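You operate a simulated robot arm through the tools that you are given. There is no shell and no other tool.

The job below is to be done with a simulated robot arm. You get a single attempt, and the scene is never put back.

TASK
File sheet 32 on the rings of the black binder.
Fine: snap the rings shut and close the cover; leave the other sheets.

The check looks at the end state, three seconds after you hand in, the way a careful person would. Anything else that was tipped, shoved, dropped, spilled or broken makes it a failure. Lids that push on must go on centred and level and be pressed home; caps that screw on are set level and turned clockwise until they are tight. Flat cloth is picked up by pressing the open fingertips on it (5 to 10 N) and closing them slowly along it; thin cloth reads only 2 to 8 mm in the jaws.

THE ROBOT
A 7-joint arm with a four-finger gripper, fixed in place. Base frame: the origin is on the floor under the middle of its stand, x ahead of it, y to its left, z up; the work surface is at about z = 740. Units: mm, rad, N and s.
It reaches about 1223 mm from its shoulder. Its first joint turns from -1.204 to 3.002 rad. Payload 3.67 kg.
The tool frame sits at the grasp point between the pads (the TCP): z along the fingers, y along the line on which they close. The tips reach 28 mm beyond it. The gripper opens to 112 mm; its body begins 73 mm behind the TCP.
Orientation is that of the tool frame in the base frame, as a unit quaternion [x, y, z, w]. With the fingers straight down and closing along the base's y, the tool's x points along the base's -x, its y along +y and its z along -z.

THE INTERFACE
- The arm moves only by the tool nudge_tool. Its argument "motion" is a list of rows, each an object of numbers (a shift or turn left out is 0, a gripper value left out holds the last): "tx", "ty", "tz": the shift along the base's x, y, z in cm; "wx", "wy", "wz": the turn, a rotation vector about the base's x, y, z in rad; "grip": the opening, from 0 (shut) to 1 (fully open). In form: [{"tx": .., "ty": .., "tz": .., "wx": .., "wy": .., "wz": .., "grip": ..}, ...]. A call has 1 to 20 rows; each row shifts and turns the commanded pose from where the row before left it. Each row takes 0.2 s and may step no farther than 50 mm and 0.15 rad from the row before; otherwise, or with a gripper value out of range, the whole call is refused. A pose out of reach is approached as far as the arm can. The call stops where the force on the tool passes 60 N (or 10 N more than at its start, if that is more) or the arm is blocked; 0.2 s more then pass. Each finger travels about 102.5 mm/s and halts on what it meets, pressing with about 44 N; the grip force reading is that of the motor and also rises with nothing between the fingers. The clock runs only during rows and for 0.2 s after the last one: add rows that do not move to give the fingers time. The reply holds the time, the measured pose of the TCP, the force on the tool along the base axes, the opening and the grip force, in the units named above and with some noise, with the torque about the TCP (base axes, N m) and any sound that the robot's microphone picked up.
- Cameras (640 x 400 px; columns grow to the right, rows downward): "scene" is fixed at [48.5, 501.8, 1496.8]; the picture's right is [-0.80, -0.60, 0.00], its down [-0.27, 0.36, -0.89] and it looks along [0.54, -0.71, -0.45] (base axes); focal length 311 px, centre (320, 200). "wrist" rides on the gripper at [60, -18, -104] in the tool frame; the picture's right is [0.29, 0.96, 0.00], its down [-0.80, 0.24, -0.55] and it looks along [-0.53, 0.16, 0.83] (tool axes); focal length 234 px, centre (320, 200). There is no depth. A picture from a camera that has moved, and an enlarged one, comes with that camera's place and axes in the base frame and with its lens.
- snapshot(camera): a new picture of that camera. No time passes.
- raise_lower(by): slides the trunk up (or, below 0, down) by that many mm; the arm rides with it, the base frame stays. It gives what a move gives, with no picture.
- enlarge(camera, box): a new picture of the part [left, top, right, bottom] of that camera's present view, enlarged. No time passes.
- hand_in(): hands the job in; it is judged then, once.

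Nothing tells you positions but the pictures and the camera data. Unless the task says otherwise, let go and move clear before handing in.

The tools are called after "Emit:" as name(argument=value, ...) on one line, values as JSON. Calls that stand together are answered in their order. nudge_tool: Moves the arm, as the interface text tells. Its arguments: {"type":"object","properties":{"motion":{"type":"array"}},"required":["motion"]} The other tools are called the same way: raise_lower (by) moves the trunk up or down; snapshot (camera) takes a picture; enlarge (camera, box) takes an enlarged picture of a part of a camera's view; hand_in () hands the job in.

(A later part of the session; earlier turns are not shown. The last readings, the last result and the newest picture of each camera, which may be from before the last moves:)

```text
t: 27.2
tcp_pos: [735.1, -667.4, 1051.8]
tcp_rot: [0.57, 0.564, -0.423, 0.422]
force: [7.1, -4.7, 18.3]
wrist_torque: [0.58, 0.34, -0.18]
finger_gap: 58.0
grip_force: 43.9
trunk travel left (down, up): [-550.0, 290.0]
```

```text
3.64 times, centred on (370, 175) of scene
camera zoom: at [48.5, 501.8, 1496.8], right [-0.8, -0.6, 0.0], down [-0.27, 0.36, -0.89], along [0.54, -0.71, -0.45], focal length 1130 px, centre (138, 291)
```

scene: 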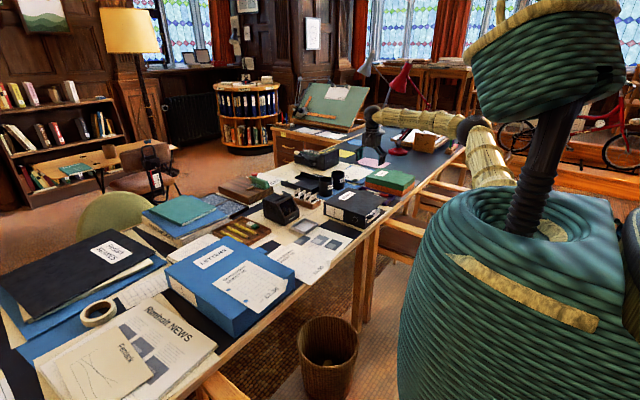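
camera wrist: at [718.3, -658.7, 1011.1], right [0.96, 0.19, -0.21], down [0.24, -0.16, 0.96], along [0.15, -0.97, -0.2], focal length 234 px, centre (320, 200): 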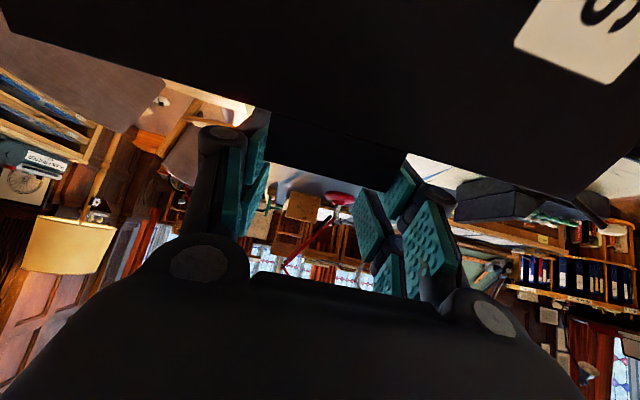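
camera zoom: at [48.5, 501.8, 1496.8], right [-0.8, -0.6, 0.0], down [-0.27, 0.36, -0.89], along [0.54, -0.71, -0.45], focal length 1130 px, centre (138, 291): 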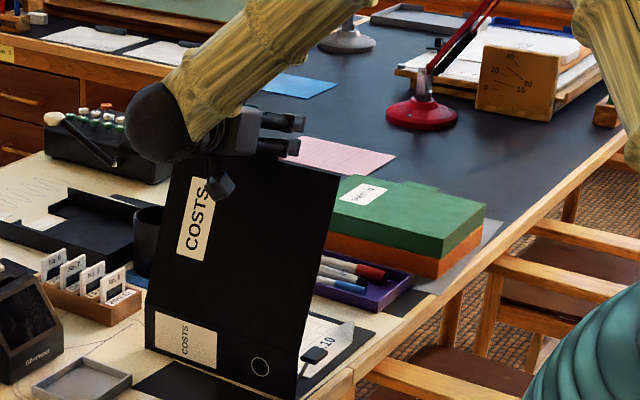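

The cover is now about 73° up and the base is steady on the desk. I'm pressing down slightly because the true radius is a bit larger than I assumed, so I'll raise 5 mm and continue past vertical.

Emit:
nudge_tool(motion=[{"tz": 0.5}, {"ty": 1.25, "tz": 0.38, "wx": -0.04}, {"ty": 1.27, "tz": 0.32, "wx": -0.05}, {"ty": 1.285, "tz": 0.26, "wx": -0.05}, {"ty": 1.3, "tz": 0.19, "wx": -0.05}, {}])

Emit:
enlarge(camera="scene", box=[300, 110, 440, 230])

```text
t: 28.6
tcp_pos: [735.2, -617.9, 1065.8]
tcp_rot: [0.526, 0.522, -0.476, 0.474]
force: [-0.4, -0.9, -4.3]
wrist_torque: [-0.28, 0.26, 0.02]
finger_gap: 57.9
grip_force: 44.3
trunk travel left (down, up): [-550.0, 290.0]
```

```text
3.33 times, centred on (370, 170) of scene
camera zoom: at [48.5, 501.8, 1496.8], right [-0.8, -0.6, 0.0], down [-0.27, 0.36, -0.89], along [0.54, -0.71, -0.45], focal length 1036 px, centre (153, 300)
```

zoom: 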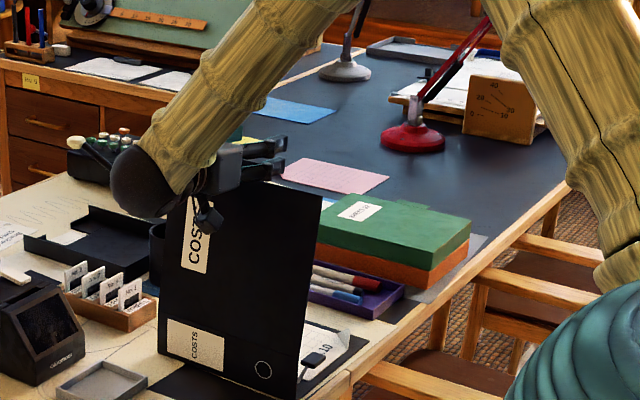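

Emit:
nudge_tool(motion=[{"ty": 1.3, "tz": 0.02, "wx": -0.05}, {"ty": 1.31, "tz": 0.03, "wx": -0.05}, {"ty": 1.31, "tz": -0.01, "wx": -0.05}, {"ty": 1.31, "tz": -0.07, "wx": -0.05}, {}])

Emit:
enlarge(camera="scene", box=[300, 110, 440, 230])

```text
t: 29.8
tcp_pos: [736.2, -561.8, 1066.8]
tcp_rot: [-0.477, -0.469, 0.526, -0.525]
force: [8.9, -4.3, 18.0]
wrist_torque: [-1.15, -0.06, 0.48]
finger_gap: 57.7
grip_force: 44.3
trunk travel left (down, up): [-550.0, 290.0]
```

```text
3.33 times, centred on (370, 170) of scene
camera zoom: at [48.5, 501.8, 1496.8], right [-0.8, -0.6, 0.0], down [-0.27, 0.36, -0.89], along [0.54, -0.71, -0.45], focal length 1036 px, centre (153, 300)
```

zoom: 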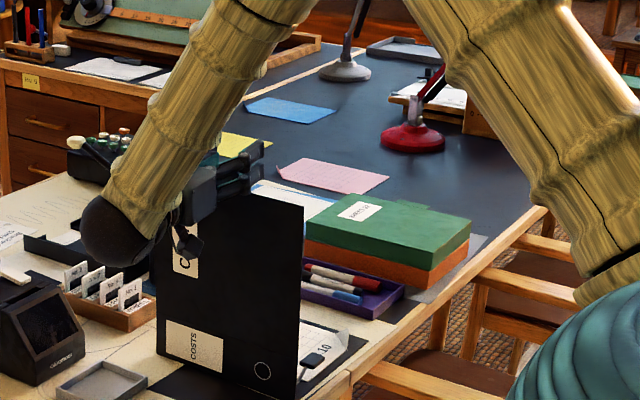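

Emit:
nudge_tool(motion=[{"tz": 0.35}, {"ty": 1.31, "tz": -0.05, "wx": -0.05}, {"ty": 1.31, "tz": -0.15, "wx": -0.05}, {"ty": 1.3, "tz": -0.22, "wx": -0.05}, {}])

Emit:
enlarge(camera="scene", box=[300, 110, 440, 230])

```text
t: 31.0
tcp_pos: [734.9, -527.1, 1064.5]
tcp_rot: [-0.437, -0.432, 0.559, -0.557]
force: [-1.2, -1.1, -3.7]
wrist_torque: [0.08, 0.29, -0.13]
finger_gap: 58.1
grip_force: 44.1
trunk travel left (down, up): [-550.0, 290.0]
```

```text
3.33 times, centred on (370, 170) of scene
camera zoom: at [48.5, 501.8, 1496.8], right [-0.8, -0.6, 0.0], down [-0.27, 0.36, -0.89], along [0.54, -0.71, -0.45], focal length 1036 px, centre (153, 300)
```

zoom: 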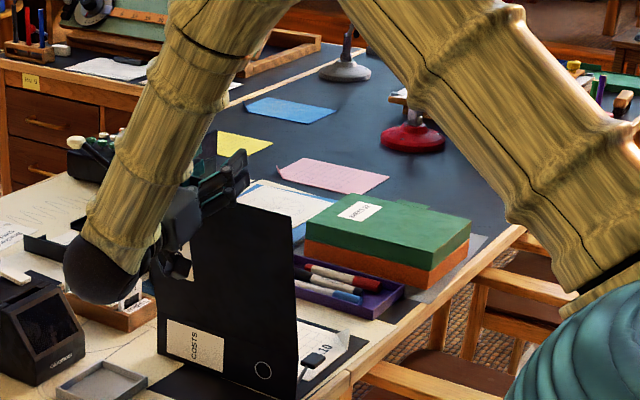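

Emit:
nudge_tool(motion=[{"grip": 0.58}, {}])

Emit:
enlarge(camera="scene", box=[320, 150, 400, 230])

Emit:
snapshot(camera="wrist")

```text
t: 31.6
tcp_pos: [736.2, -525.3, 1065.4]
tcp_rot: [-0.436, -0.432, 0.558, -0.558]
force: [-0.6, 0.1, 0.9]
wrist_torque: [0.06, 0.04, 0.04]
finger_gap: 65.4
grip_force: 0.6
trunk travel left (down, up): [-550.0, 290.0]
```

```text
5.00 times, centred on (360, 190) of scene
camera zoom: at [48.5, 501.8, 1496.8], right [-0.8, -0.6, 0.0], down [-0.27, 0.36, -0.89], along [0.54, -0.71, -0.45], focal length 1554 px, centre (120, 250)
```

zoom: 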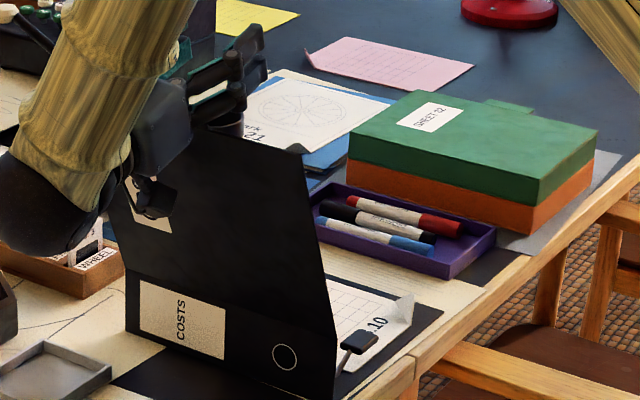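

```text
taken
camera wrist: at [718.6, -439.0, 982.5], right [0.96, -0.08, -0.27], down [0.24, 0.73, 0.64], along [0.15, -0.68, 0.72], focal length 234 px, centre (320, 200)
```

wrist: 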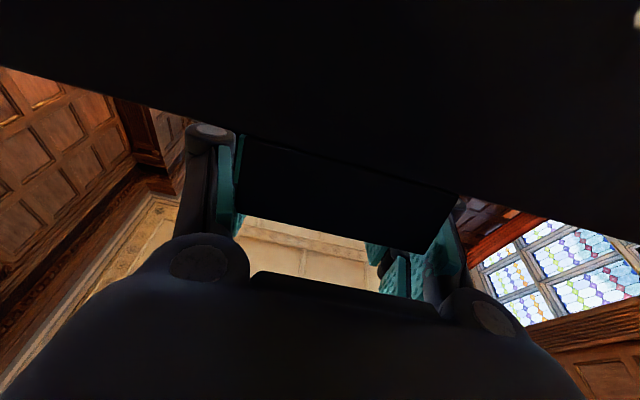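

Emit:
nudge_tool(motion=[{}, {}, {}])

Emit:
enlarge(camera="scene", box=[320, 150, 400, 230])

```text
t: 32.4
tcp_pos: [735.2, -525.4, 1064.4]
tcp_rot: [-0.437, -0.432, 0.559, -0.557]
force: [0.3, 0.0, 0.6]
wrist_torque: [0.04, -0.04, 0.0]
finger_gap: 65.3
grip_force: 0.4
trunk travel left (down, up): [-550.0, 290.0]
```

```text
5.00 times, centred on (360, 190) of scene
camera zoom: at [48.5, 501.8, 1496.8], right [-0.8, -0.6, 0.0], down [-0.27, 0.36, -0.89], along [0.54, -0.71, -0.45], focal length 1554 px, centre (120, 250)
```

zoom: 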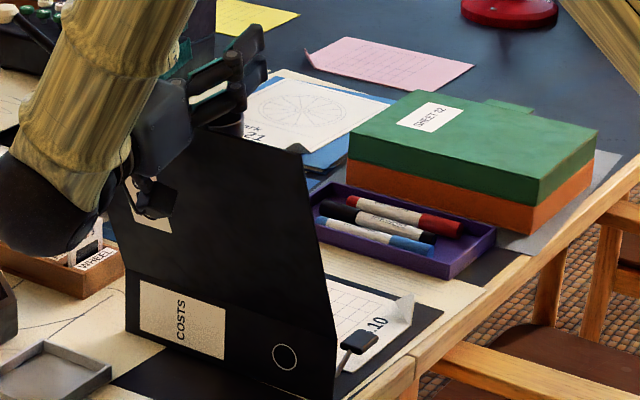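

Released, the cover stays put about 14° past vertical. I'll back the hand off along +y, go up, and bring the tool back to vertical.

Emit:
nudge_tool(motion=[{"grip": 0.8}, {"ty": 2.0, "tz": -0.45}, {"ty": 2.0, "tz": -0.45}, {"ty": 2.5, "tz": 0.0}, {"tz": 4.5, "ty": 1.5}, {"tz": 4.5, "wx": 0.1}, {"tz": 4.5, "wx": 0.14}])

Emit:
snapshot(camera="scene")

```text
t: 34.0
tcp_pos: [733.2, -444.4, 1192.8]
tcp_rot: [-0.5, -0.495, 0.503, -0.502]
force: [0.3, 0.0, 0.3]
wrist_torque: [0.06, -0.02, 0.07]
finger_gap: 89.6
grip_force: 0.0
trunk travel left (down, up): [-550.0, 290.0]
```

```text
taken
```

scene: 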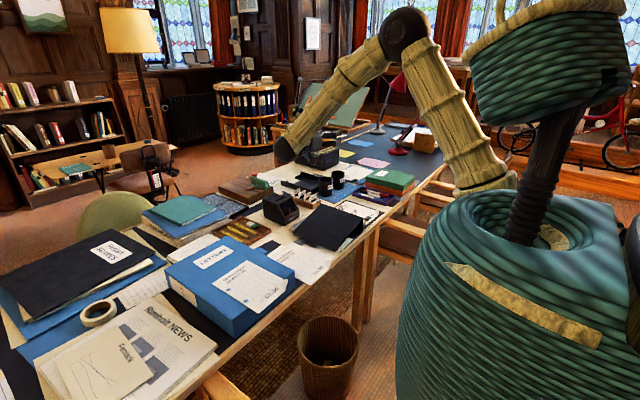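

The cover has fallen fully open towards +y. I'll zoom in to check that nothing was disturbed.

Emit:
enlarge(camera="scene", box=[240, 160, 420, 280])

Emit:
enlarge(camera="scene", box=[330, 180, 400, 230])

```text
3.33 times, centred on (330, 220) of scene
camera zoom: at [48.5, 501.8, 1496.8], right [-0.8, -0.6, 0.0], down [-0.27, 0.36, -0.89], along [0.54, -0.71, -0.45], focal length 1036 px, centre (287, 133)
```

zoom: 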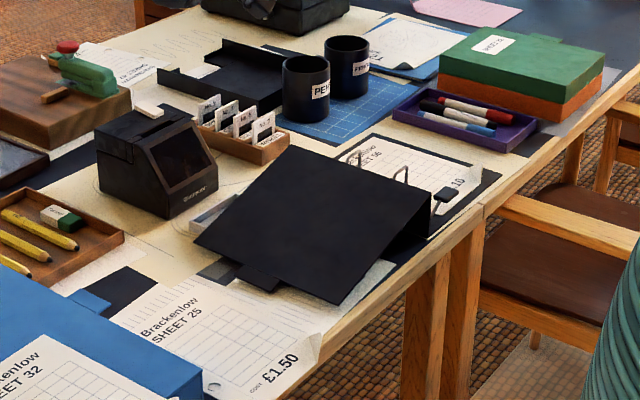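

```text
8.00 times, centred on (365, 205) of scene
camera zoom: at [48.5, 501.8, 1496.8], right [-0.8, -0.6, 0.0], down [-0.27, 0.36, -0.89], along [0.54, -0.71, -0.45], focal length 2486 px, centre (-40, 160)
```

zoom: 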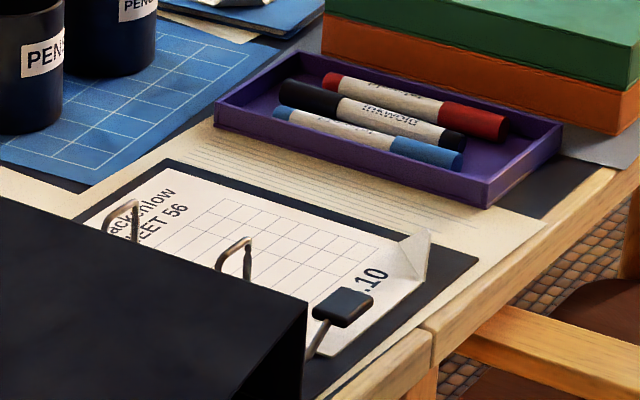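

Emit:
nudge_tool(motion=[{"wx": 0.143, "ty": -1.0}, {"wx": 0.143, "ty": -1.0}, {"wx": 0.143, "ty": -1.0}, {"wx": 0.143, "ty": -1.0}, {"wx": 0.143, "ty": -1.0}, {"wx": 0.143, "ty": -1.0}, {"wx": 0.143, "ty": -1.0}, {"wx": 0.143, "ty": -1.0}, {"wx": 0.143, "ty": -1.0}, {"wx": 0.143, "ty": -1.0}, {"wx": 0.143, "ty": -1.0}])

```text
t: 36.4
tcp_pos: [736.3, -559.2, 1190.5]
tcp_rot: [0.709, 0.706, -0.004, -0.001]
force: [0.4, -0.7, 0.0]
wrist_torque: [0.01, 0.04, -0.02]
finger_gap: 89.7
grip_force: 0.0
trunk travel left (down, up): [-550.0, 290.0]
```

Emit:
snapshot(camera="wrist")

Emit:
enlarge(camera="wrist", box=[200, 20, 440, 170])

```text
taken
camera wrist: at [719.4, -499.0, 1294.0], right [0.96, 0.28, -0.01], down [0.24, -0.8, 0.55], along [0.15, -0.53, -0.83], focal length 234 px, centre (320, 200)
```

wrist: 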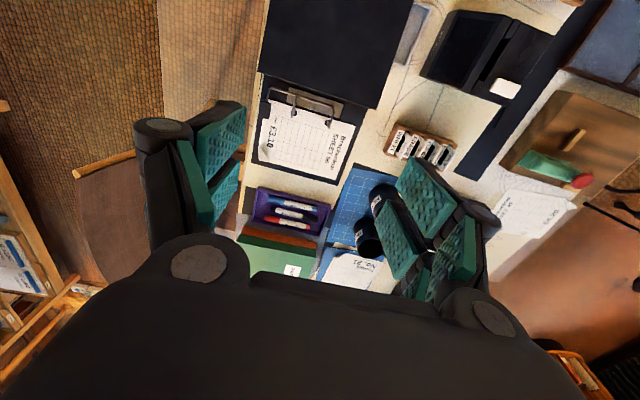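

```text
2.67 times, centred on (320, 95) of wrist
camera zoom: at [719.4, -499.0, 1294.0], right [0.96, 0.28, -0.01], down [0.24, -0.8, 0.55], along [0.15, -0.53, -0.83], focal length 624 px, centre (320, 480)
```

zoom: 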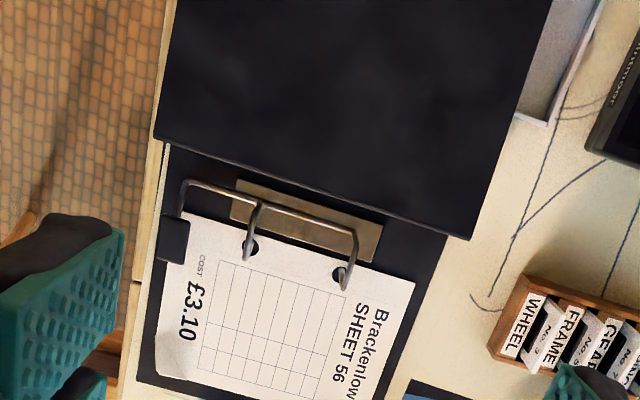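

The binder is open: sheet 56 is inside, with two arches at about x 697 and 777 (y ≈ -639), and the lever knob is near (635, -643, 763). I'll go closer over the knob for a detailed look.

Emit:
nudge_tool(motion=[{"tx": -2.0, "ty": -2.0, "tz": -4.0}, {"tx": -2.0, "ty": -2.0, "tz": -4.0}, {"tx": -2.0, "ty": -2.0, "tz": -4.0}, {"tx": -2.0, "ty": -2.0, "tz": -4.0}, {"tx": -1.6, "ty": -2.0, "tz": -4.0}, {"tz": -4.0}])

Emit:
snapshot(camera="wrist")

Emit:
enlarge(camera="wrist", box=[220, 20, 460, 200])

```text
t: 37.8
tcp_pos: [639.5, -656.3, 949.6]
tcp_rot: [0.708, 0.706, -0.004, 0.0]
force: [0.0, 0.9, -0.7]
wrist_torque: [-0.02, 0.02, -0.02]
finger_gap: 89.4
grip_force: 0.1
trunk travel left (down, up): [-550.0, 290.0]
```

```text
taken
camera wrist: at [622.7, -596.3, 1054.1], right [0.96, 0.28, -0.01], down [0.24, -0.8, 0.56], along [0.15, -0.54, -0.83], focal length 234 px, centre (320, 200)
```

wrist: 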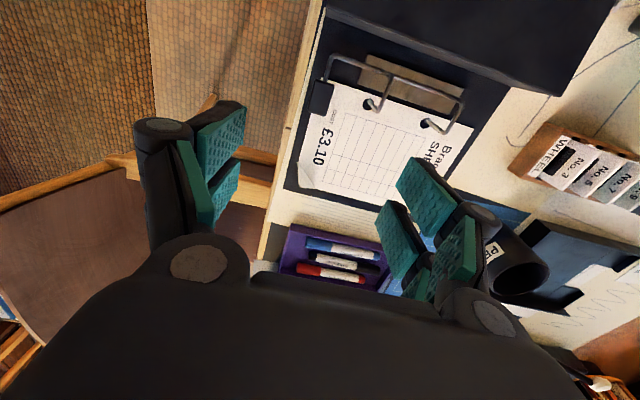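

```text
2.22 times, centred on (340, 110) of wrist
camera zoom: at [622.7, -596.3, 1054.1], right [0.96, 0.28, -0.01], down [0.24, -0.8, 0.56], along [0.15, -0.54, -0.83], focal length 520 px, centre (276, 400)
```

zoom: 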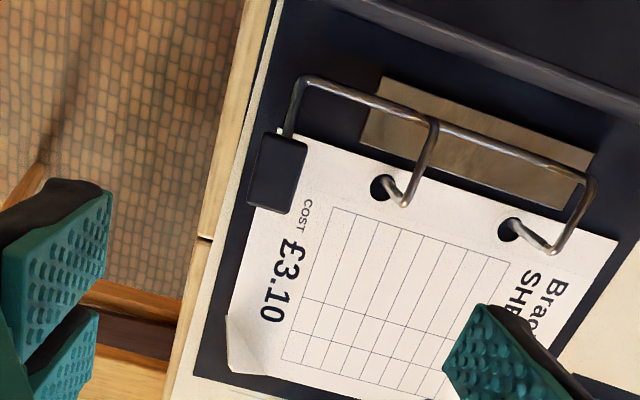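

Emit:
enlarge(camera="wrist", box=[290, 40, 410, 120])

Emit:
enlarge(camera="wrist", box=[360, 50, 480, 140])

Emit:
enlarge(camera="scene", box=[335, 190, 385, 225])

```text
5.00 times, centred on (350, 80) of wrist
camera zoom: at [622.7, -596.3, 1054.1], right [0.96, 0.28, -0.01], down [0.24, -0.8, 0.56], along [0.15, -0.54, -0.83], focal length 1171 px, centre (170, 800)
```

zoom: 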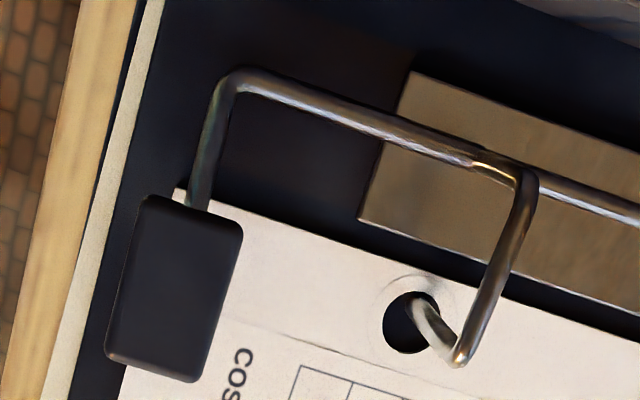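

```text
4.44 times, centred on (420, 95) of wrist
camera zoom: at [622.7, -596.3, 1054.1], right [0.96, 0.28, -0.01], down [0.24, -0.8, 0.56], along [0.15, -0.54, -0.83], focal length 1041 px, centre (-124, 667)
```

zoom: 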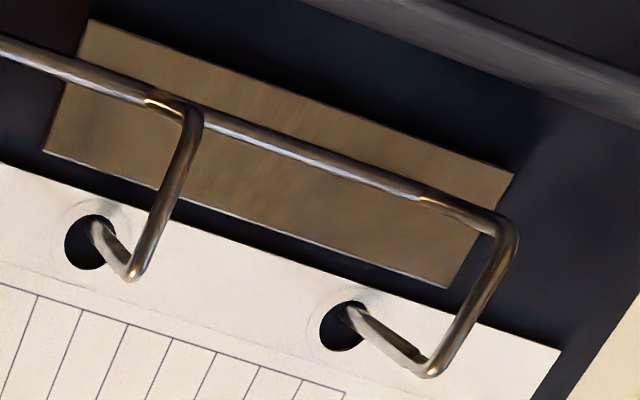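

```text
11.43 times, centred on (360, 208) of scene
camera zoom: at [48.5, 501.8, 1496.8], right [-0.8, -0.6, 0.0], down [-0.27, 0.36, -0.89], along [0.54, -0.71, -0.45], focal length 3551 px, centre (-137, 114)
```

zoom: 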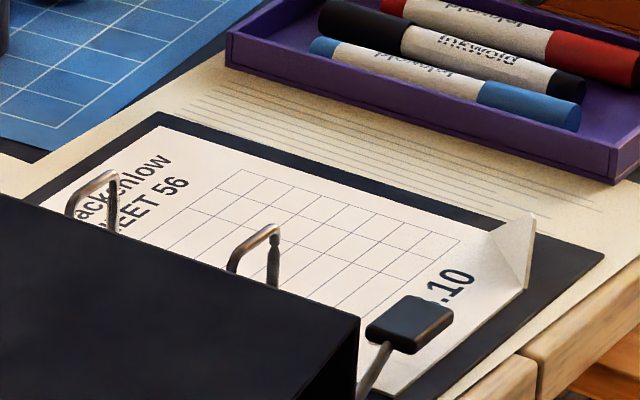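

I now have the mechanism's geometry. The pivot bar runs along x at (y -604, z 752), the posts are about 45 mm tall at y -639, and the knob spans x 625–646 and y -665 to -630 with its top at about z 764. I'll narrow the jaws and descend over the knob.

Emit:
nudge_tool(motion=[{"grip": 0.33, "tx": -0.35, "ty": 0.6, "tz": -3.0}, {"tz": -4.0}, {"tz": -2.5}, {}])

Emit:
snapshot(camera="wrist")

Emit:
enlarge(camera="wrist", box=[220, 40, 460, 220])

Emit:
enlarge(camera="scene", box=[330, 150, 410, 230])

```text
t: 38.8
tcp_pos: [635.8, -648.3, 854.7]
tcp_rot: [0.708, 0.706, -0.005, 0.001]
force: [-0.8, -0.1, 0.6]
wrist_torque: [0.01, 0.0, -0.01]
finger_gap: 36.8
grip_force: 0.0
trunk travel left (down, up): [-550.0, 290.0]
```

```text
taken
camera wrist: at [619.2, -587.6, 959.7], right [0.96, 0.28, -0.01], down [0.24, -0.79, 0.56], along [0.15, -0.54, -0.83], focal length 234 px, centre (320, 200)
```

wrist: 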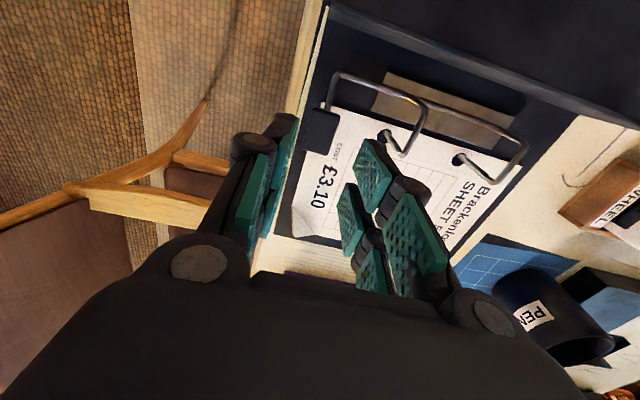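

```text
2.22 times, centred on (340, 130) of wrist
camera zoom: at [619.2, -587.6, 959.7], right [0.96, 0.28, -0.01], down [0.24, -0.79, 0.56], along [0.15, -0.54, -0.83], focal length 520 px, centre (276, 356)
```

zoom: 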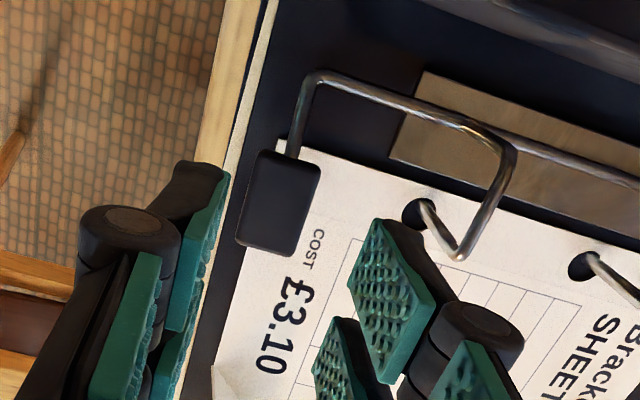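

```text
5.00 times, centred on (370, 190) of scene
camera zoom: at [48.5, 501.8, 1496.8], right [-0.8, -0.6, 0.0], down [-0.27, 0.36, -0.89], along [0.54, -0.71, -0.45], focal length 1554 px, centre (70, 250)
```

zoom: 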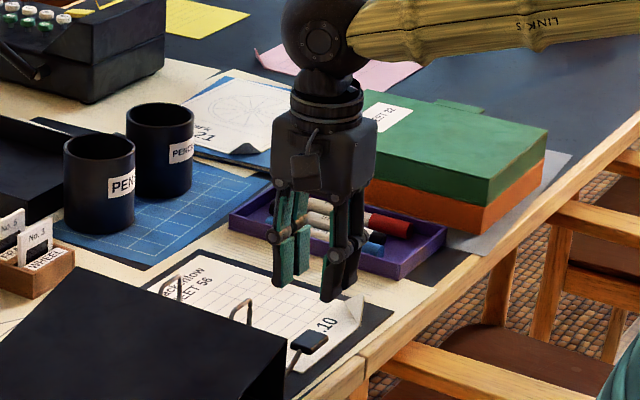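

Emit:
nudge_tool(motion=[{"tz": -4.0}, {"tz": -2.0}, {"tz": -0.6}, {}])

Emit:
enlarge(camera="wrist", box=[220, 60, 460, 240])

Emit:
enlarge(camera="scene", box=[350, 180, 400, 225])

```text
t: 39.8
tcp_pos: [634.9, -648.9, 788.6]
tcp_rot: [0.708, 0.706, -0.005, 0.0]
force: [0.0, 0.9, 0.8]
wrist_torque: [-0.01, -0.01, 0.0]
finger_gap: 36.8
grip_force: 0.0
trunk travel left (down, up): [-550.0, 290.0]
```

```text
2.22 times, centred on (340, 150) of wrist
camera zoom: at [619.2, -588.8, 893.6], right [0.96, 0.28, -0.01], down [0.24, -0.79, 0.56], along [0.15, -0.54, -0.83], focal length 520 px, centre (276, 311)
```

zoom: 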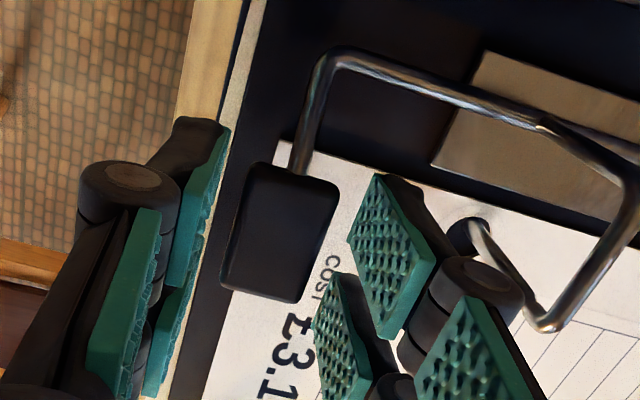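

```text
8.89 times, centred on (375, 202) of scene
camera zoom: at [48.5, 501.8, 1496.8], right [-0.8, -0.6, 0.0], down [-0.27, 0.36, -0.89], along [0.54, -0.71, -0.45], focal length 2762 px, centre (-169, 178)
```

zoom: 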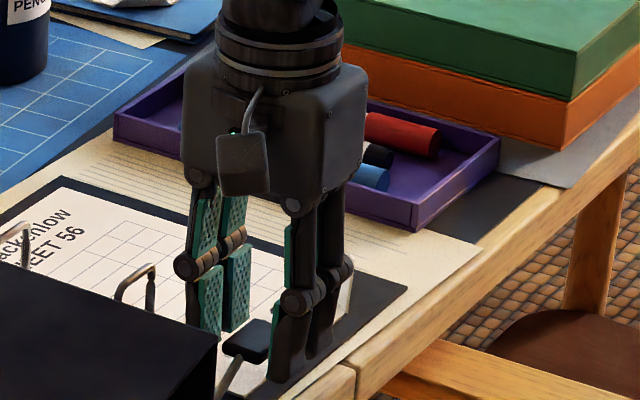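

Emit:
nudge_tool(motion=[{"tz": -0.4, "tx": 0.07}, {"tz": -0.3}, {"grip": 0.26}, {"grip": 0.2}, {"grip": 0.15}, {"grip": 0.1}, {}])

Emit:
enlarge(camera="wrist", box=[220, 60, 460, 240])

Emit:
enlarge(camera="scene", box=[350, 180, 400, 225])

```text
t: 41.4
tcp_pos: [635.6, -649.7, 781.3]
tcp_rot: [0.709, 0.706, -0.004, 0.0]
force: [-0.6, 0.3, 0.0]
wrist_torque: [-0.12, 0.09, 0.19]
finger_gap: 23.3
grip_force: 44.0
trunk travel left (down, up): [-550.0, 290.0]
```

```text
2.22 times, centred on (340, 150) of wrist
camera zoom: at [619.8, -589.1, 886.3], right [0.96, 0.28, -0.01], down [0.24, -0.79, 0.56], along [0.15, -0.54, -0.83], focal length 520 px, centre (276, 311)
```

zoom: 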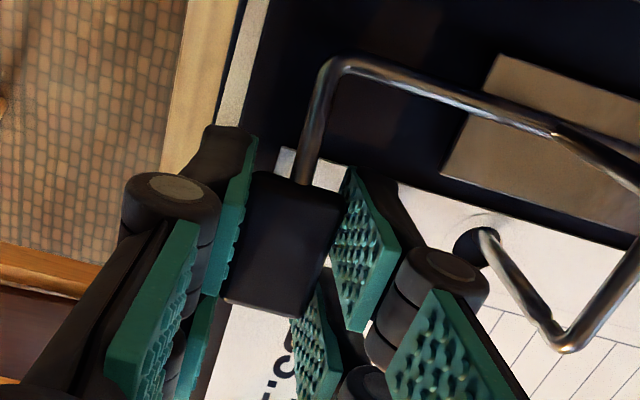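

```text
8.89 times, centred on (375, 202) of scene
camera zoom: at [48.5, 501.8, 1496.8], right [-0.8, -0.6, 0.0], down [-0.27, 0.36, -0.89], along [0.54, -0.71, -0.45], focal length 2762 px, centre (-169, 178)
```

zoom: 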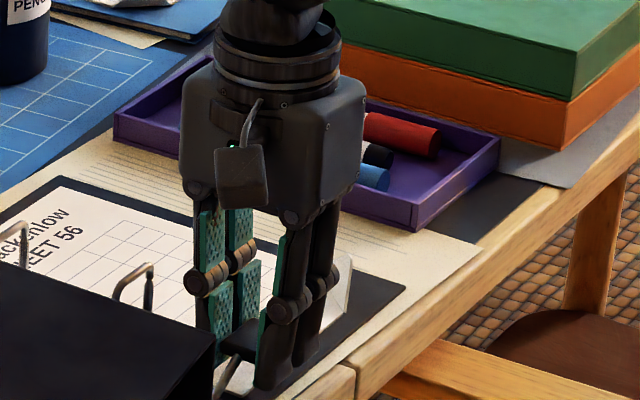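

The knob is gripped at 23 mm. I'll swing the lever up about the pivot bar, rotating the tool with it and watching the forces.

Emit:
nudge_tool(motion=[{"ty": 0.157, "tz": 0.22, "wx": -0.05}, {"ty": 0.157, "tz": 0.22, "wx": -0.05}, {"ty": 0.18, "tz": 0.2, "wx": -0.05}, {"ty": 0.18, "tz": 0.2, "wx": -0.05}, {}])

Emit:
enlarge(camera="wrist", box=[220, 60, 460, 240])

Emit:
enlarge(camera="scene", box=[335, 180, 395, 225])

```text
t: 42.6
tcp_pos: [635.9, -641.1, 791.4]
tcp_rot: [0.705, 0.702, -0.076, 0.071]
force: [0.7, 0.3, -4.0]
wrist_torque: [-0.17, 0.42, 0.03]
finger_gap: 23.2
grip_force: 44.5
trunk travel left (down, up): [-550.0, 290.0]
```

```text
2.22 times, centred on (340, 150) of wrist
camera zoom: at [619.6, -562.1, 881.3], right [0.96, 0.28, -0.06], down [0.24, -0.67, 0.7], along [0.15, -0.69, -0.71], focal length 520 px, centre (276, 311)
```

zoom: 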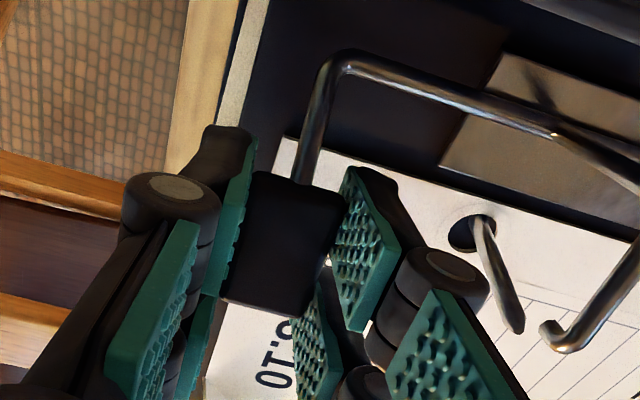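

```text
8.89 times, centred on (365, 202) of scene
camera zoom: at [48.5, 501.8, 1496.8], right [-0.8, -0.6, 0.0], down [-0.27, 0.36, -0.89], along [0.54, -0.71, -0.45], focal length 2762 px, centre (-80, 178)
```

zoom: 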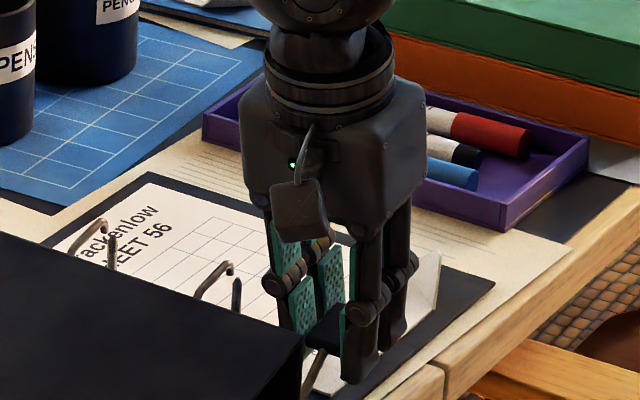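

The arches are lifting off the posts. I'll continue opening.

Emit:
nudge_tool(motion=[{"ty": 0.2, "tz": 0.16, "wx": -0.055}, {"ty": 0.2, "tz": 0.18, "wx": -0.055}, {"ty": 0.215, "tz": 0.163, "wx": -0.05}, {"ty": 0.215, "tz": 0.163, "wx": -0.05}, {"ty": 0.23, "tz": 0.14, "wx": -0.05}, {"ty": 0.23, "tz": 0.14, "wx": -0.05}, {}])

Emit:
enlarge(camera="scene", box=[335, 170, 405, 225])

Emit:
snapshot(camera="wrist")

```text
t: 44.2
tcp_pos: [636.5, -630.1, 799.7]
tcp_rot: [0.685, 0.682, -0.183, 0.179]
force: [2.0, 0.1, 3.8]
wrist_torque: [0.09, -0.27, 0.07]
finger_gap: 23.0
grip_force: 44.7
trunk travel left (down, up): [-550.0, 290.0]
```

```text
7.27 times, centred on (370, 198) of scene
camera zoom: at [48.5, 501.8, 1496.8], right [-0.8, -0.6, 0.0], down [-0.27, 0.36, -0.89], along [0.54, -0.71, -0.45], focal length 2260 px, centre (-44, 218)
```

zoom: 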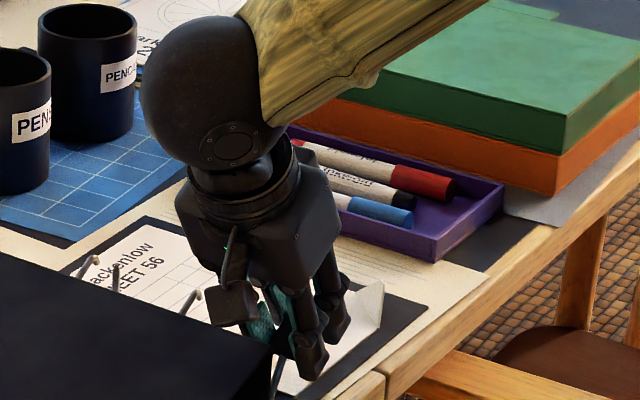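

```text
taken
camera wrist: at [619.3, -526.1, 862.2], right [0.96, 0.24, -0.15], down [0.24, -0.42, 0.88], along [0.15, -0.87, -0.46], focal length 234 px, centre (320, 200)
```

wrist: 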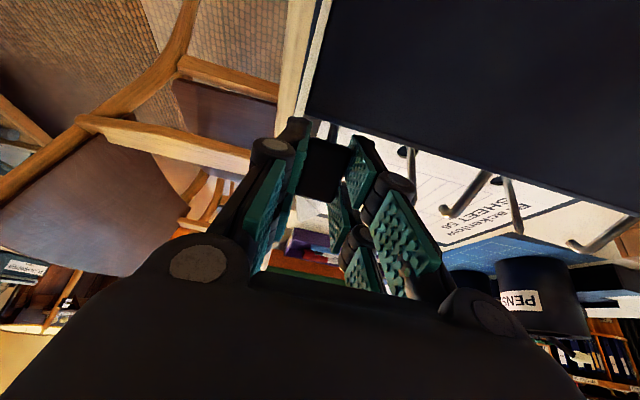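

Emit:
nudge_tool(motion=[{"ty": 0.245, "tz": 0.15, "wx": -0.04}, {"ty": 0.245, "tz": 0.12, "wx": -0.05}, {"ty": 0.255, "tz": 0.09, "wx": -0.05}, {"ty": 0.255, "tz": 0.09, "wx": -0.05}, {}])

Emit:
enlarge(camera="scene", box=[325, 170, 405, 230])

```text
t: 45.4
tcp_pos: [635.8, -619.5, 803.9]
tcp_rot: [0.666, 0.661, -0.247, 0.242]
force: [-1.9, -1.0, -1.9]
wrist_torque: [-0.07, -0.12, 0.04]
finger_gap: 23.0
grip_force: 44.5
trunk travel left (down, up): [-550.0, 290.0]
```

```text
6.67 times, centred on (365, 200) of scene
camera zoom: at [48.5, 501.8, 1496.8], right [-0.8, -0.6, 0.0], down [-0.27, 0.36, -0.89], along [0.54, -0.71, -0.45], focal length 2072 px, centre (20, 200)
```

zoom: 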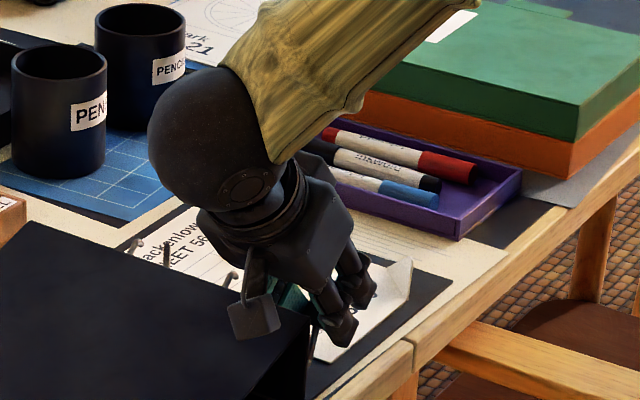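

Emit:
nudge_tool(motion=[{"ty": 0.26, "tz": 0.08, "wx": -0.05}, {"ty": 0.26, "tz": 0.05, "wx": -0.05}, {}])

Emit:
enlarge(camera="scene", box=[325, 170, 405, 230])

```text
t: 46.2
tcp_pos: [637.0, -613.1, 807.0]
tcp_rot: [0.653, 0.648, -0.279, 0.276]
force: [1.2, 1.5, 2.1]
wrist_torque: [0.45, -0.22, 0.27]
finger_gap: 22.8
grip_force: 44.1
trunk travel left (down, up): [-550.0, 290.0]
```

```text
6.67 times, centred on (365, 200) of scene
camera zoom: at [48.5, 501.8, 1496.8], right [-0.8, -0.6, 0.0], down [-0.27, 0.36, -0.89], along [0.54, -0.71, -0.45], focal length 2072 px, centre (20, 200)
```

zoom: 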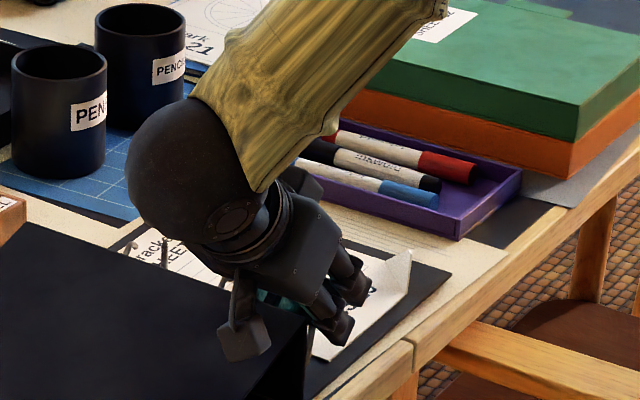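

Emit:
nudge_tool(motion=[{"grip": 0.3}, {}, {"ty": 0.7, "tz": 0.9}, {"ty": 0.7, "tz": 1.2}, {"ty": 1.0, "tz": 3.0}, {"ty": 0.5, "tz": 4.0}])

Emit:
enlarge(camera="scene", box=[325, 170, 405, 230])

```text
t: 47.6
tcp_pos: [634.9, -585.0, 898.4]
tcp_rot: [0.653, 0.649, -0.279, 0.275]
force: [-0.1, 0.3, 0.4]
wrist_torque: [-0.02, -0.01, 0.02]
finger_gap: 33.8
grip_force: 0.1
trunk travel left (down, up): [-550.0, 290.0]
```

```text
6.67 times, centred on (365, 200) of scene
camera zoom: at [48.5, 501.8, 1496.8], right [-0.8, -0.6, 0.0], down [-0.27, 0.36, -0.89], along [0.54, -0.71, -0.45], focal length 2072 px, centre (20, 200)
```

zoom: 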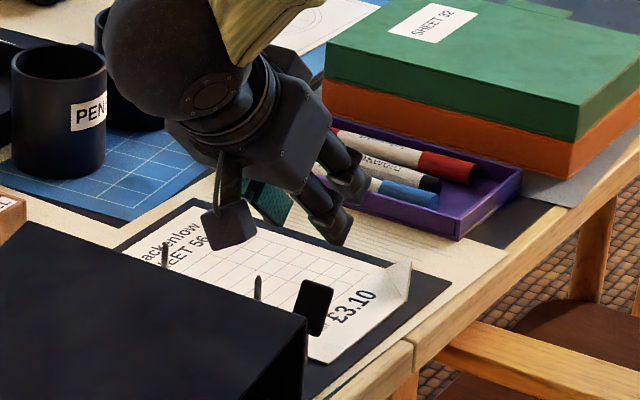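

The lever stays up and the arches are clear of the posts. I'll return the tool to vertical and look from above.

Emit:
nudge_tool(motion=[{"tz": 4.5, "wx": 0.13}, {"tz": 4.5, "wx": 0.13}, {"tz": 4.0, "wx": 0.13}, {"tz": 0, "wx": 0.14, "ty": -2.0}, {"wx": 0.14, "ty": -2.0}, {"wx": 0.145, "ty": -2.0}])

Emit:
snapshot(camera="wrist")

Emit:
enlarge(camera="wrist", box=[240, 30, 440, 180])

```text
t: 49.0
tcp_pos: [637.2, -648.2, 1024.8]
tcp_rot: [0.707, 0.707, 0.003, -0.007]
force: [-0.7, -1.1, 0.5]
wrist_torque: [0.02, -0.02, -0.01]
finger_gap: 33.6
grip_force: 0.0
trunk travel left (down, up): [-550.0, 290.0]
```

```text
taken
camera wrist: at [620.3, -590.2, 1131.1], right [0.96, 0.29, 0.0], down [0.24, -0.81, 0.54], along [0.15, -0.52, -0.84], focal length 234 px, centre (320, 200)
```

wrist: 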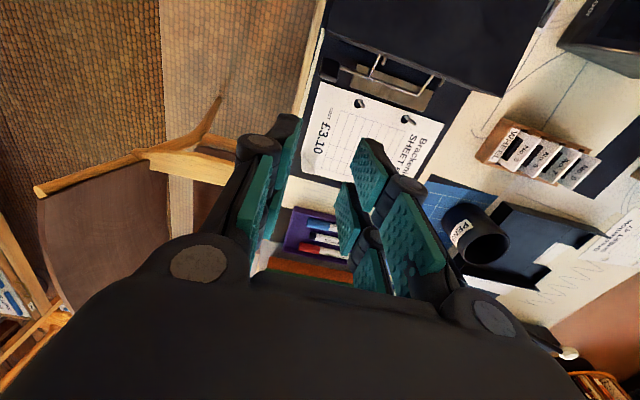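

```text
2.67 times, centred on (340, 105) of wrist
camera zoom: at [620.3, -590.2, 1131.1], right [0.96, 0.29, 0.0], down [0.24, -0.81, 0.54], along [0.15, -0.52, -0.84], focal length 624 px, centre (267, 453)
```

zoom: 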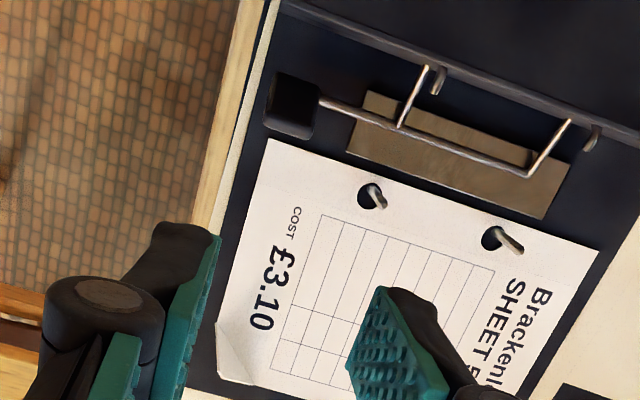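

Both posts are free (about (699, -638) and (780, -638), tops near z 780) and the arches are swung back. Now I'll fly to sheet 32, yawing the tool so it closes across the fold of its upturned corner.

Emit:
nudge_tool(motion=[{"tx": -0.9, "ty": 4.5, "wz": 0.056}, {"tx": -0.9, "ty": 4.5, "wz": 0.056}, {"tx": -0.9, "ty": 4.5, "wz": 0.056}, {"tx": -0.9, "ty": 4.5, "wz": 0.056}, {"tx": -0.9, "ty": 4.5, "wz": 0.056}, {"tx": -0.9, "ty": 4.5, "wz": 0.056}, {"tx": -0.9, "ty": 4.5, "wz": 0.056}, {"tx": -0.9, "ty": 4.5, "wz": 0.056}, {"tx": -0.9, "ty": 4.5, "wz": 0.056}, {"tx": -0.9, "ty": 4.5, "wz": 0.056}, {"tx": -0.9, "ty": 4.5, "wz": 0.056}, {"tx": -0.9, "ty": 4.5, "wz": 0.056}, {"tx": -0.9, "ty": 4.5, "wz": 0.056}, {"tx": -0.9, "ty": 4.5, "wz": 0.056}])

Emit:
snapshot(camera="wrist")

Emit:
snapshot(camera="scene")

```text
t: 52.0
tcp_pos: [510.8, -12.0, 1027.6]
tcp_rot: [0.385, 0.923, -0.002, -0.005]
force: [1.0, 0.1, 0.5]
wrist_torque: [-0.03, 0.04, -0.03]
finger_gap: 33.8
grip_force: 0.0
trunk travel left (down, up): [-550.0, 290.0]
```

```text
taken
camera wrist: at [457.7, 17.3, 1133.1], right [0.48, 0.88, 0.0], down [0.74, -0.4, 0.55], along [0.48, -0.26, -0.84], focal length 234 px, centre (320, 200)
```

wrist: 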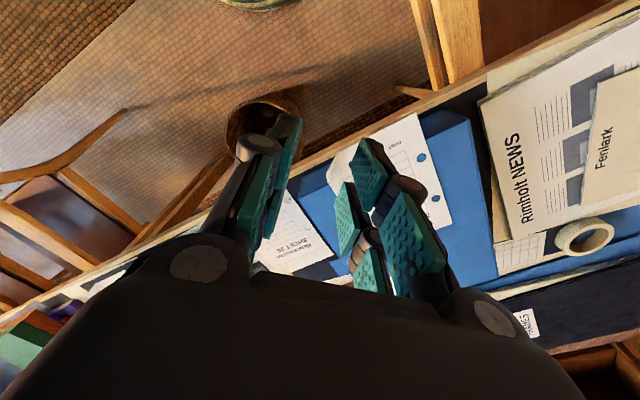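

```text
taken
```

scene: 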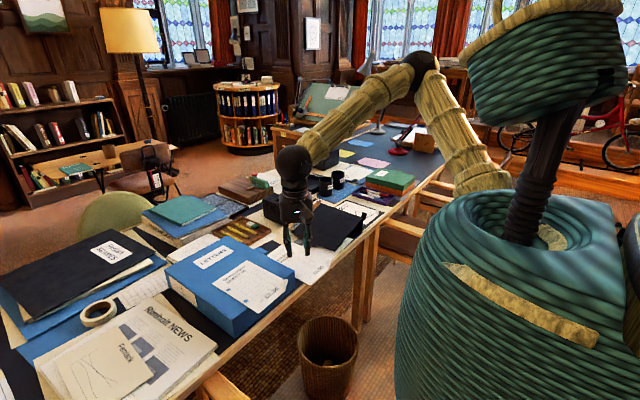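

Emit:
nudge_tool(motion=[{"grip": 0.7}, {}])

Emit:
enlarge(camera="wrist", box=[240, 60, 480, 230])

Emit:
enlarge(camera="scene", box=[210, 250, 310, 320])

```text
t: 52.6
tcp_pos: [509.8, -14.7, 1027.8]
tcp_rot: [0.385, 0.923, 0.0, -0.005]
force: [0.1, 0.0, -0.2]
wrist_torque: [0.0, -0.01, 0.0]
finger_gap: 78.6
grip_force: 0.1
trunk travel left (down, up): [-550.0, 290.0]
```

```text
2.35 times, centred on (360, 145) of wrist
camera zoom: at [457.7, 15.2, 1133.4], right [0.48, 0.88, 0.0], down [0.74, -0.4, 0.55], along [0.48, -0.26, -0.84], focal length 551 px, centre (226, 329)
```

zoom: 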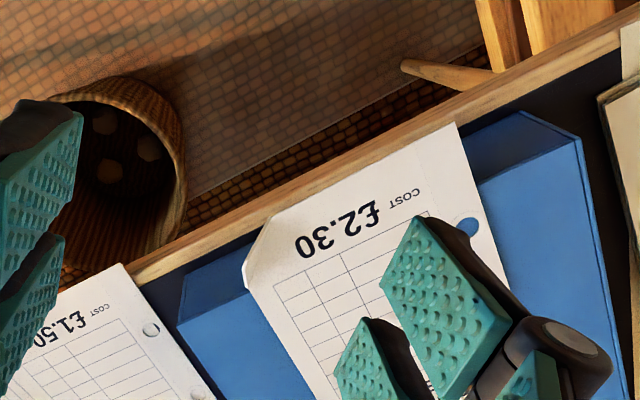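

```text
5.71 times, centred on (260, 285) of scene
camera zoom: at [48.5, 501.8, 1496.8], right [-0.8, -0.6, 0.0], down [-0.27, 0.36, -0.89], along [0.54, -0.71, -0.45], focal length 1776 px, centre (663, -286)
```

zoom: 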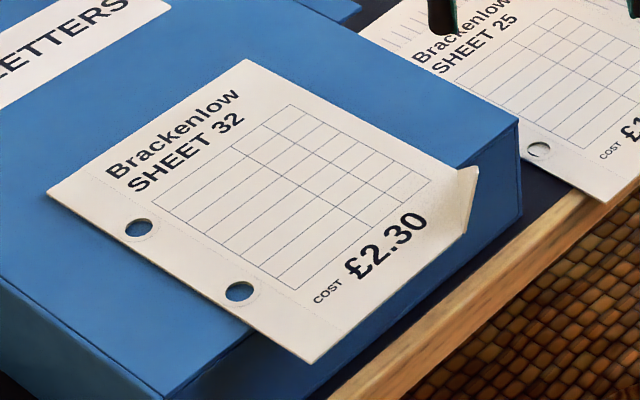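

The upturned corner of sheet 32 folds along (584,-17)–(625,-57) and rises about 60°, leaning outwards, with its tip near (596,-47,831). I'll tilt the tool about 30° so the pads lie along the flap, and move to a standoff for a closer look.

Emit:
nudge_tool(motion=[{"tx": 1.4, "ty": -1.5, "tz": -3.0, "wx": 0.0925, "wy": -0.0925, "grip": 0.5}, {"tx": 1.4, "ty": -1.5, "tz": -3.0, "wx": 0.0925, "wy": -0.0925}, {"tx": 1.4, "ty": -1.5, "tz": -3.0, "wx": 0.0925, "wy": -0.0925}, {"tx": 1.4, "ty": -1.5, "tz": -3.0, "wx": 0.0925, "wy": -0.0925}, {}])

Emit:
snapshot(camera="wrist")

Emit:
enlarge(camera="scene", box=[200, 200, 360, 320])

```text
t: 53.8
tcp_pos: [566.1, -72.9, 907.4]
tcp_rot: [0.371, 0.893, 0.239, 0.094]
force: [-0.6, 0.1, 0.1]
wrist_torque: [0.01, 0.0, 0.02]
finger_gap: 55.9
grip_force: 0.1
trunk travel left (down, up): [-550.0, 290.0]
```

```text
taken
camera wrist: at [476.9, -80.4, 990.2], right [0.39, 0.79, 0.48], down [0.52, -0.61, 0.59], along [0.76, 0.02, -0.65], focal length 234 px, centre (320, 200)
```

wrist: 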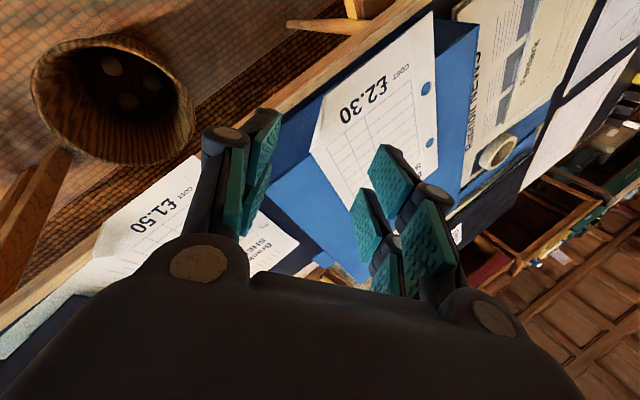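

```text
3.33 times, centred on (280, 260) of scene
camera zoom: at [48.5, 501.8, 1496.8], right [-0.8, -0.6, 0.0], down [-0.27, 0.36, -0.89], along [0.54, -0.71, -0.45], focal length 1036 px, centre (453, 0)
```

zoom: 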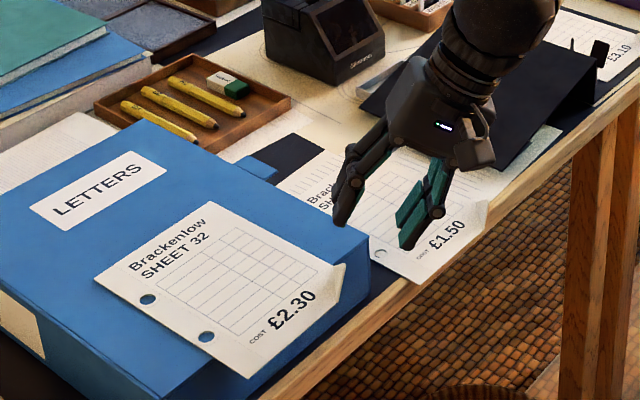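

Emit:
enlarge(camera="wrist", box=[250, 60, 410, 200])

Emit:
enlarge(camera="scene", box=[255, 245, 305, 290])

```text
2.86 times, centred on (330, 130) of wrist
camera zoom: at [476.9, -80.4, 990.2], right [0.39, 0.79, 0.48], down [0.52, -0.61, 0.59], along [0.76, 0.02, -0.65], focal length 669 px, centre (291, 400)
```

zoom: 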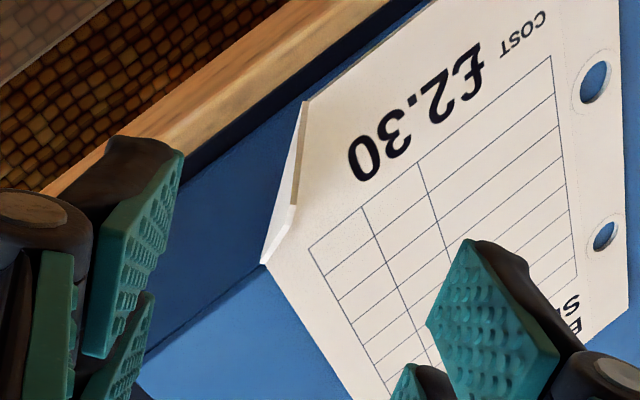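

```text
8.89 times, centred on (280, 268) of scene
camera zoom: at [48.5, 501.8, 1496.8], right [-0.8, -0.6, 0.0], down [-0.27, 0.36, -0.89], along [0.54, -0.71, -0.45], focal length 2762 px, centre (676, -400)
```

zoom: 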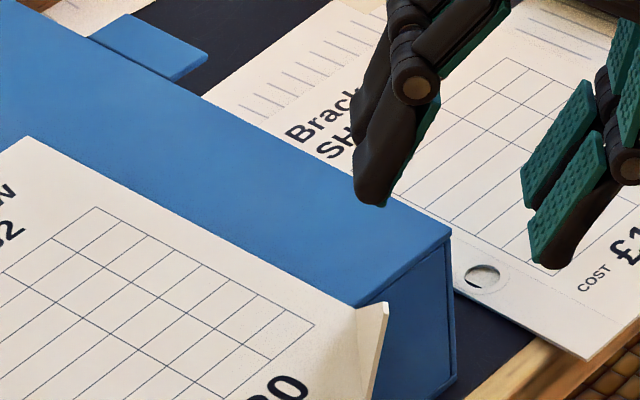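

Emit:
nudge_tool(motion=[{"tx": 0.02, "ty": -0.38, "tz": -0.11}, {"tx": 0.86, "ty": 0.89, "tz": -2.17}, {"tx": 0.86, "ty": 0.89, "tz": -2.17}, {}])

Emit:
enlarge(camera="wrist", box=[200, 60, 440, 240])

Emit:
enlarge(camera="scene", box=[245, 230, 315, 290])

```text
t: 54.8
tcp_pos: [583.5, -60.6, 863.9]
tcp_rot: [0.372, 0.892, 0.238, 0.094]
force: [0.8, 0.4, -0.1]
wrist_torque: [0.01, 0.03, -0.02]
finger_gap: 56.3
grip_force: 0.1
trunk travel left (down, up): [-550.0, 290.0]
```

```text
2.22 times, centred on (320, 150) of wrist
camera zoom: at [494.7, -66.9, 946.0], right [0.39, 0.79, 0.48], down [0.52, -0.61, 0.59], along [0.76, 0.02, -0.65], focal length 520 px, centre (320, 311)
```

zoom: 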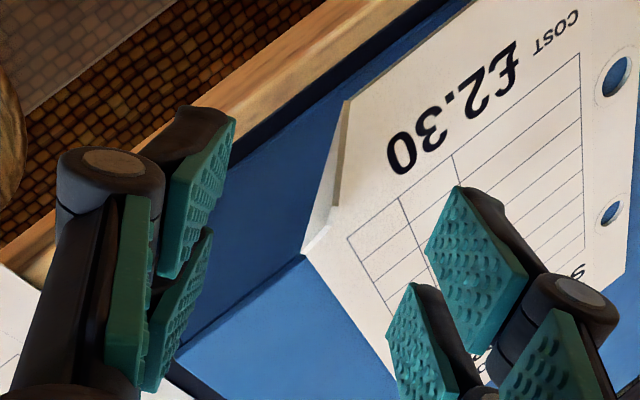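

```text
6.67 times, centred on (280, 260) of scene
camera zoom: at [48.5, 501.8, 1496.8], right [-0.8, -0.6, 0.0], down [-0.27, 0.36, -0.89], along [0.54, -0.71, -0.45], focal length 2072 px, centre (587, -200)
```

zoom: 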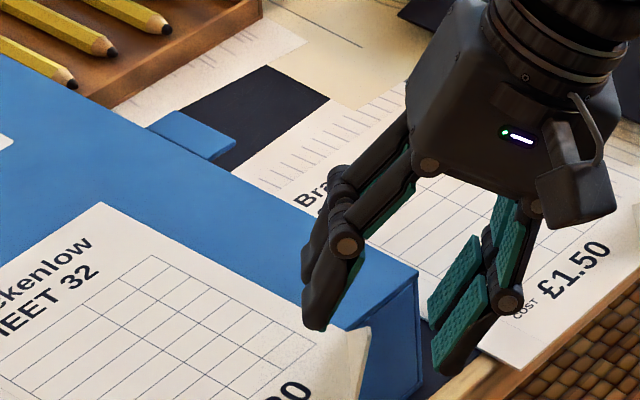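

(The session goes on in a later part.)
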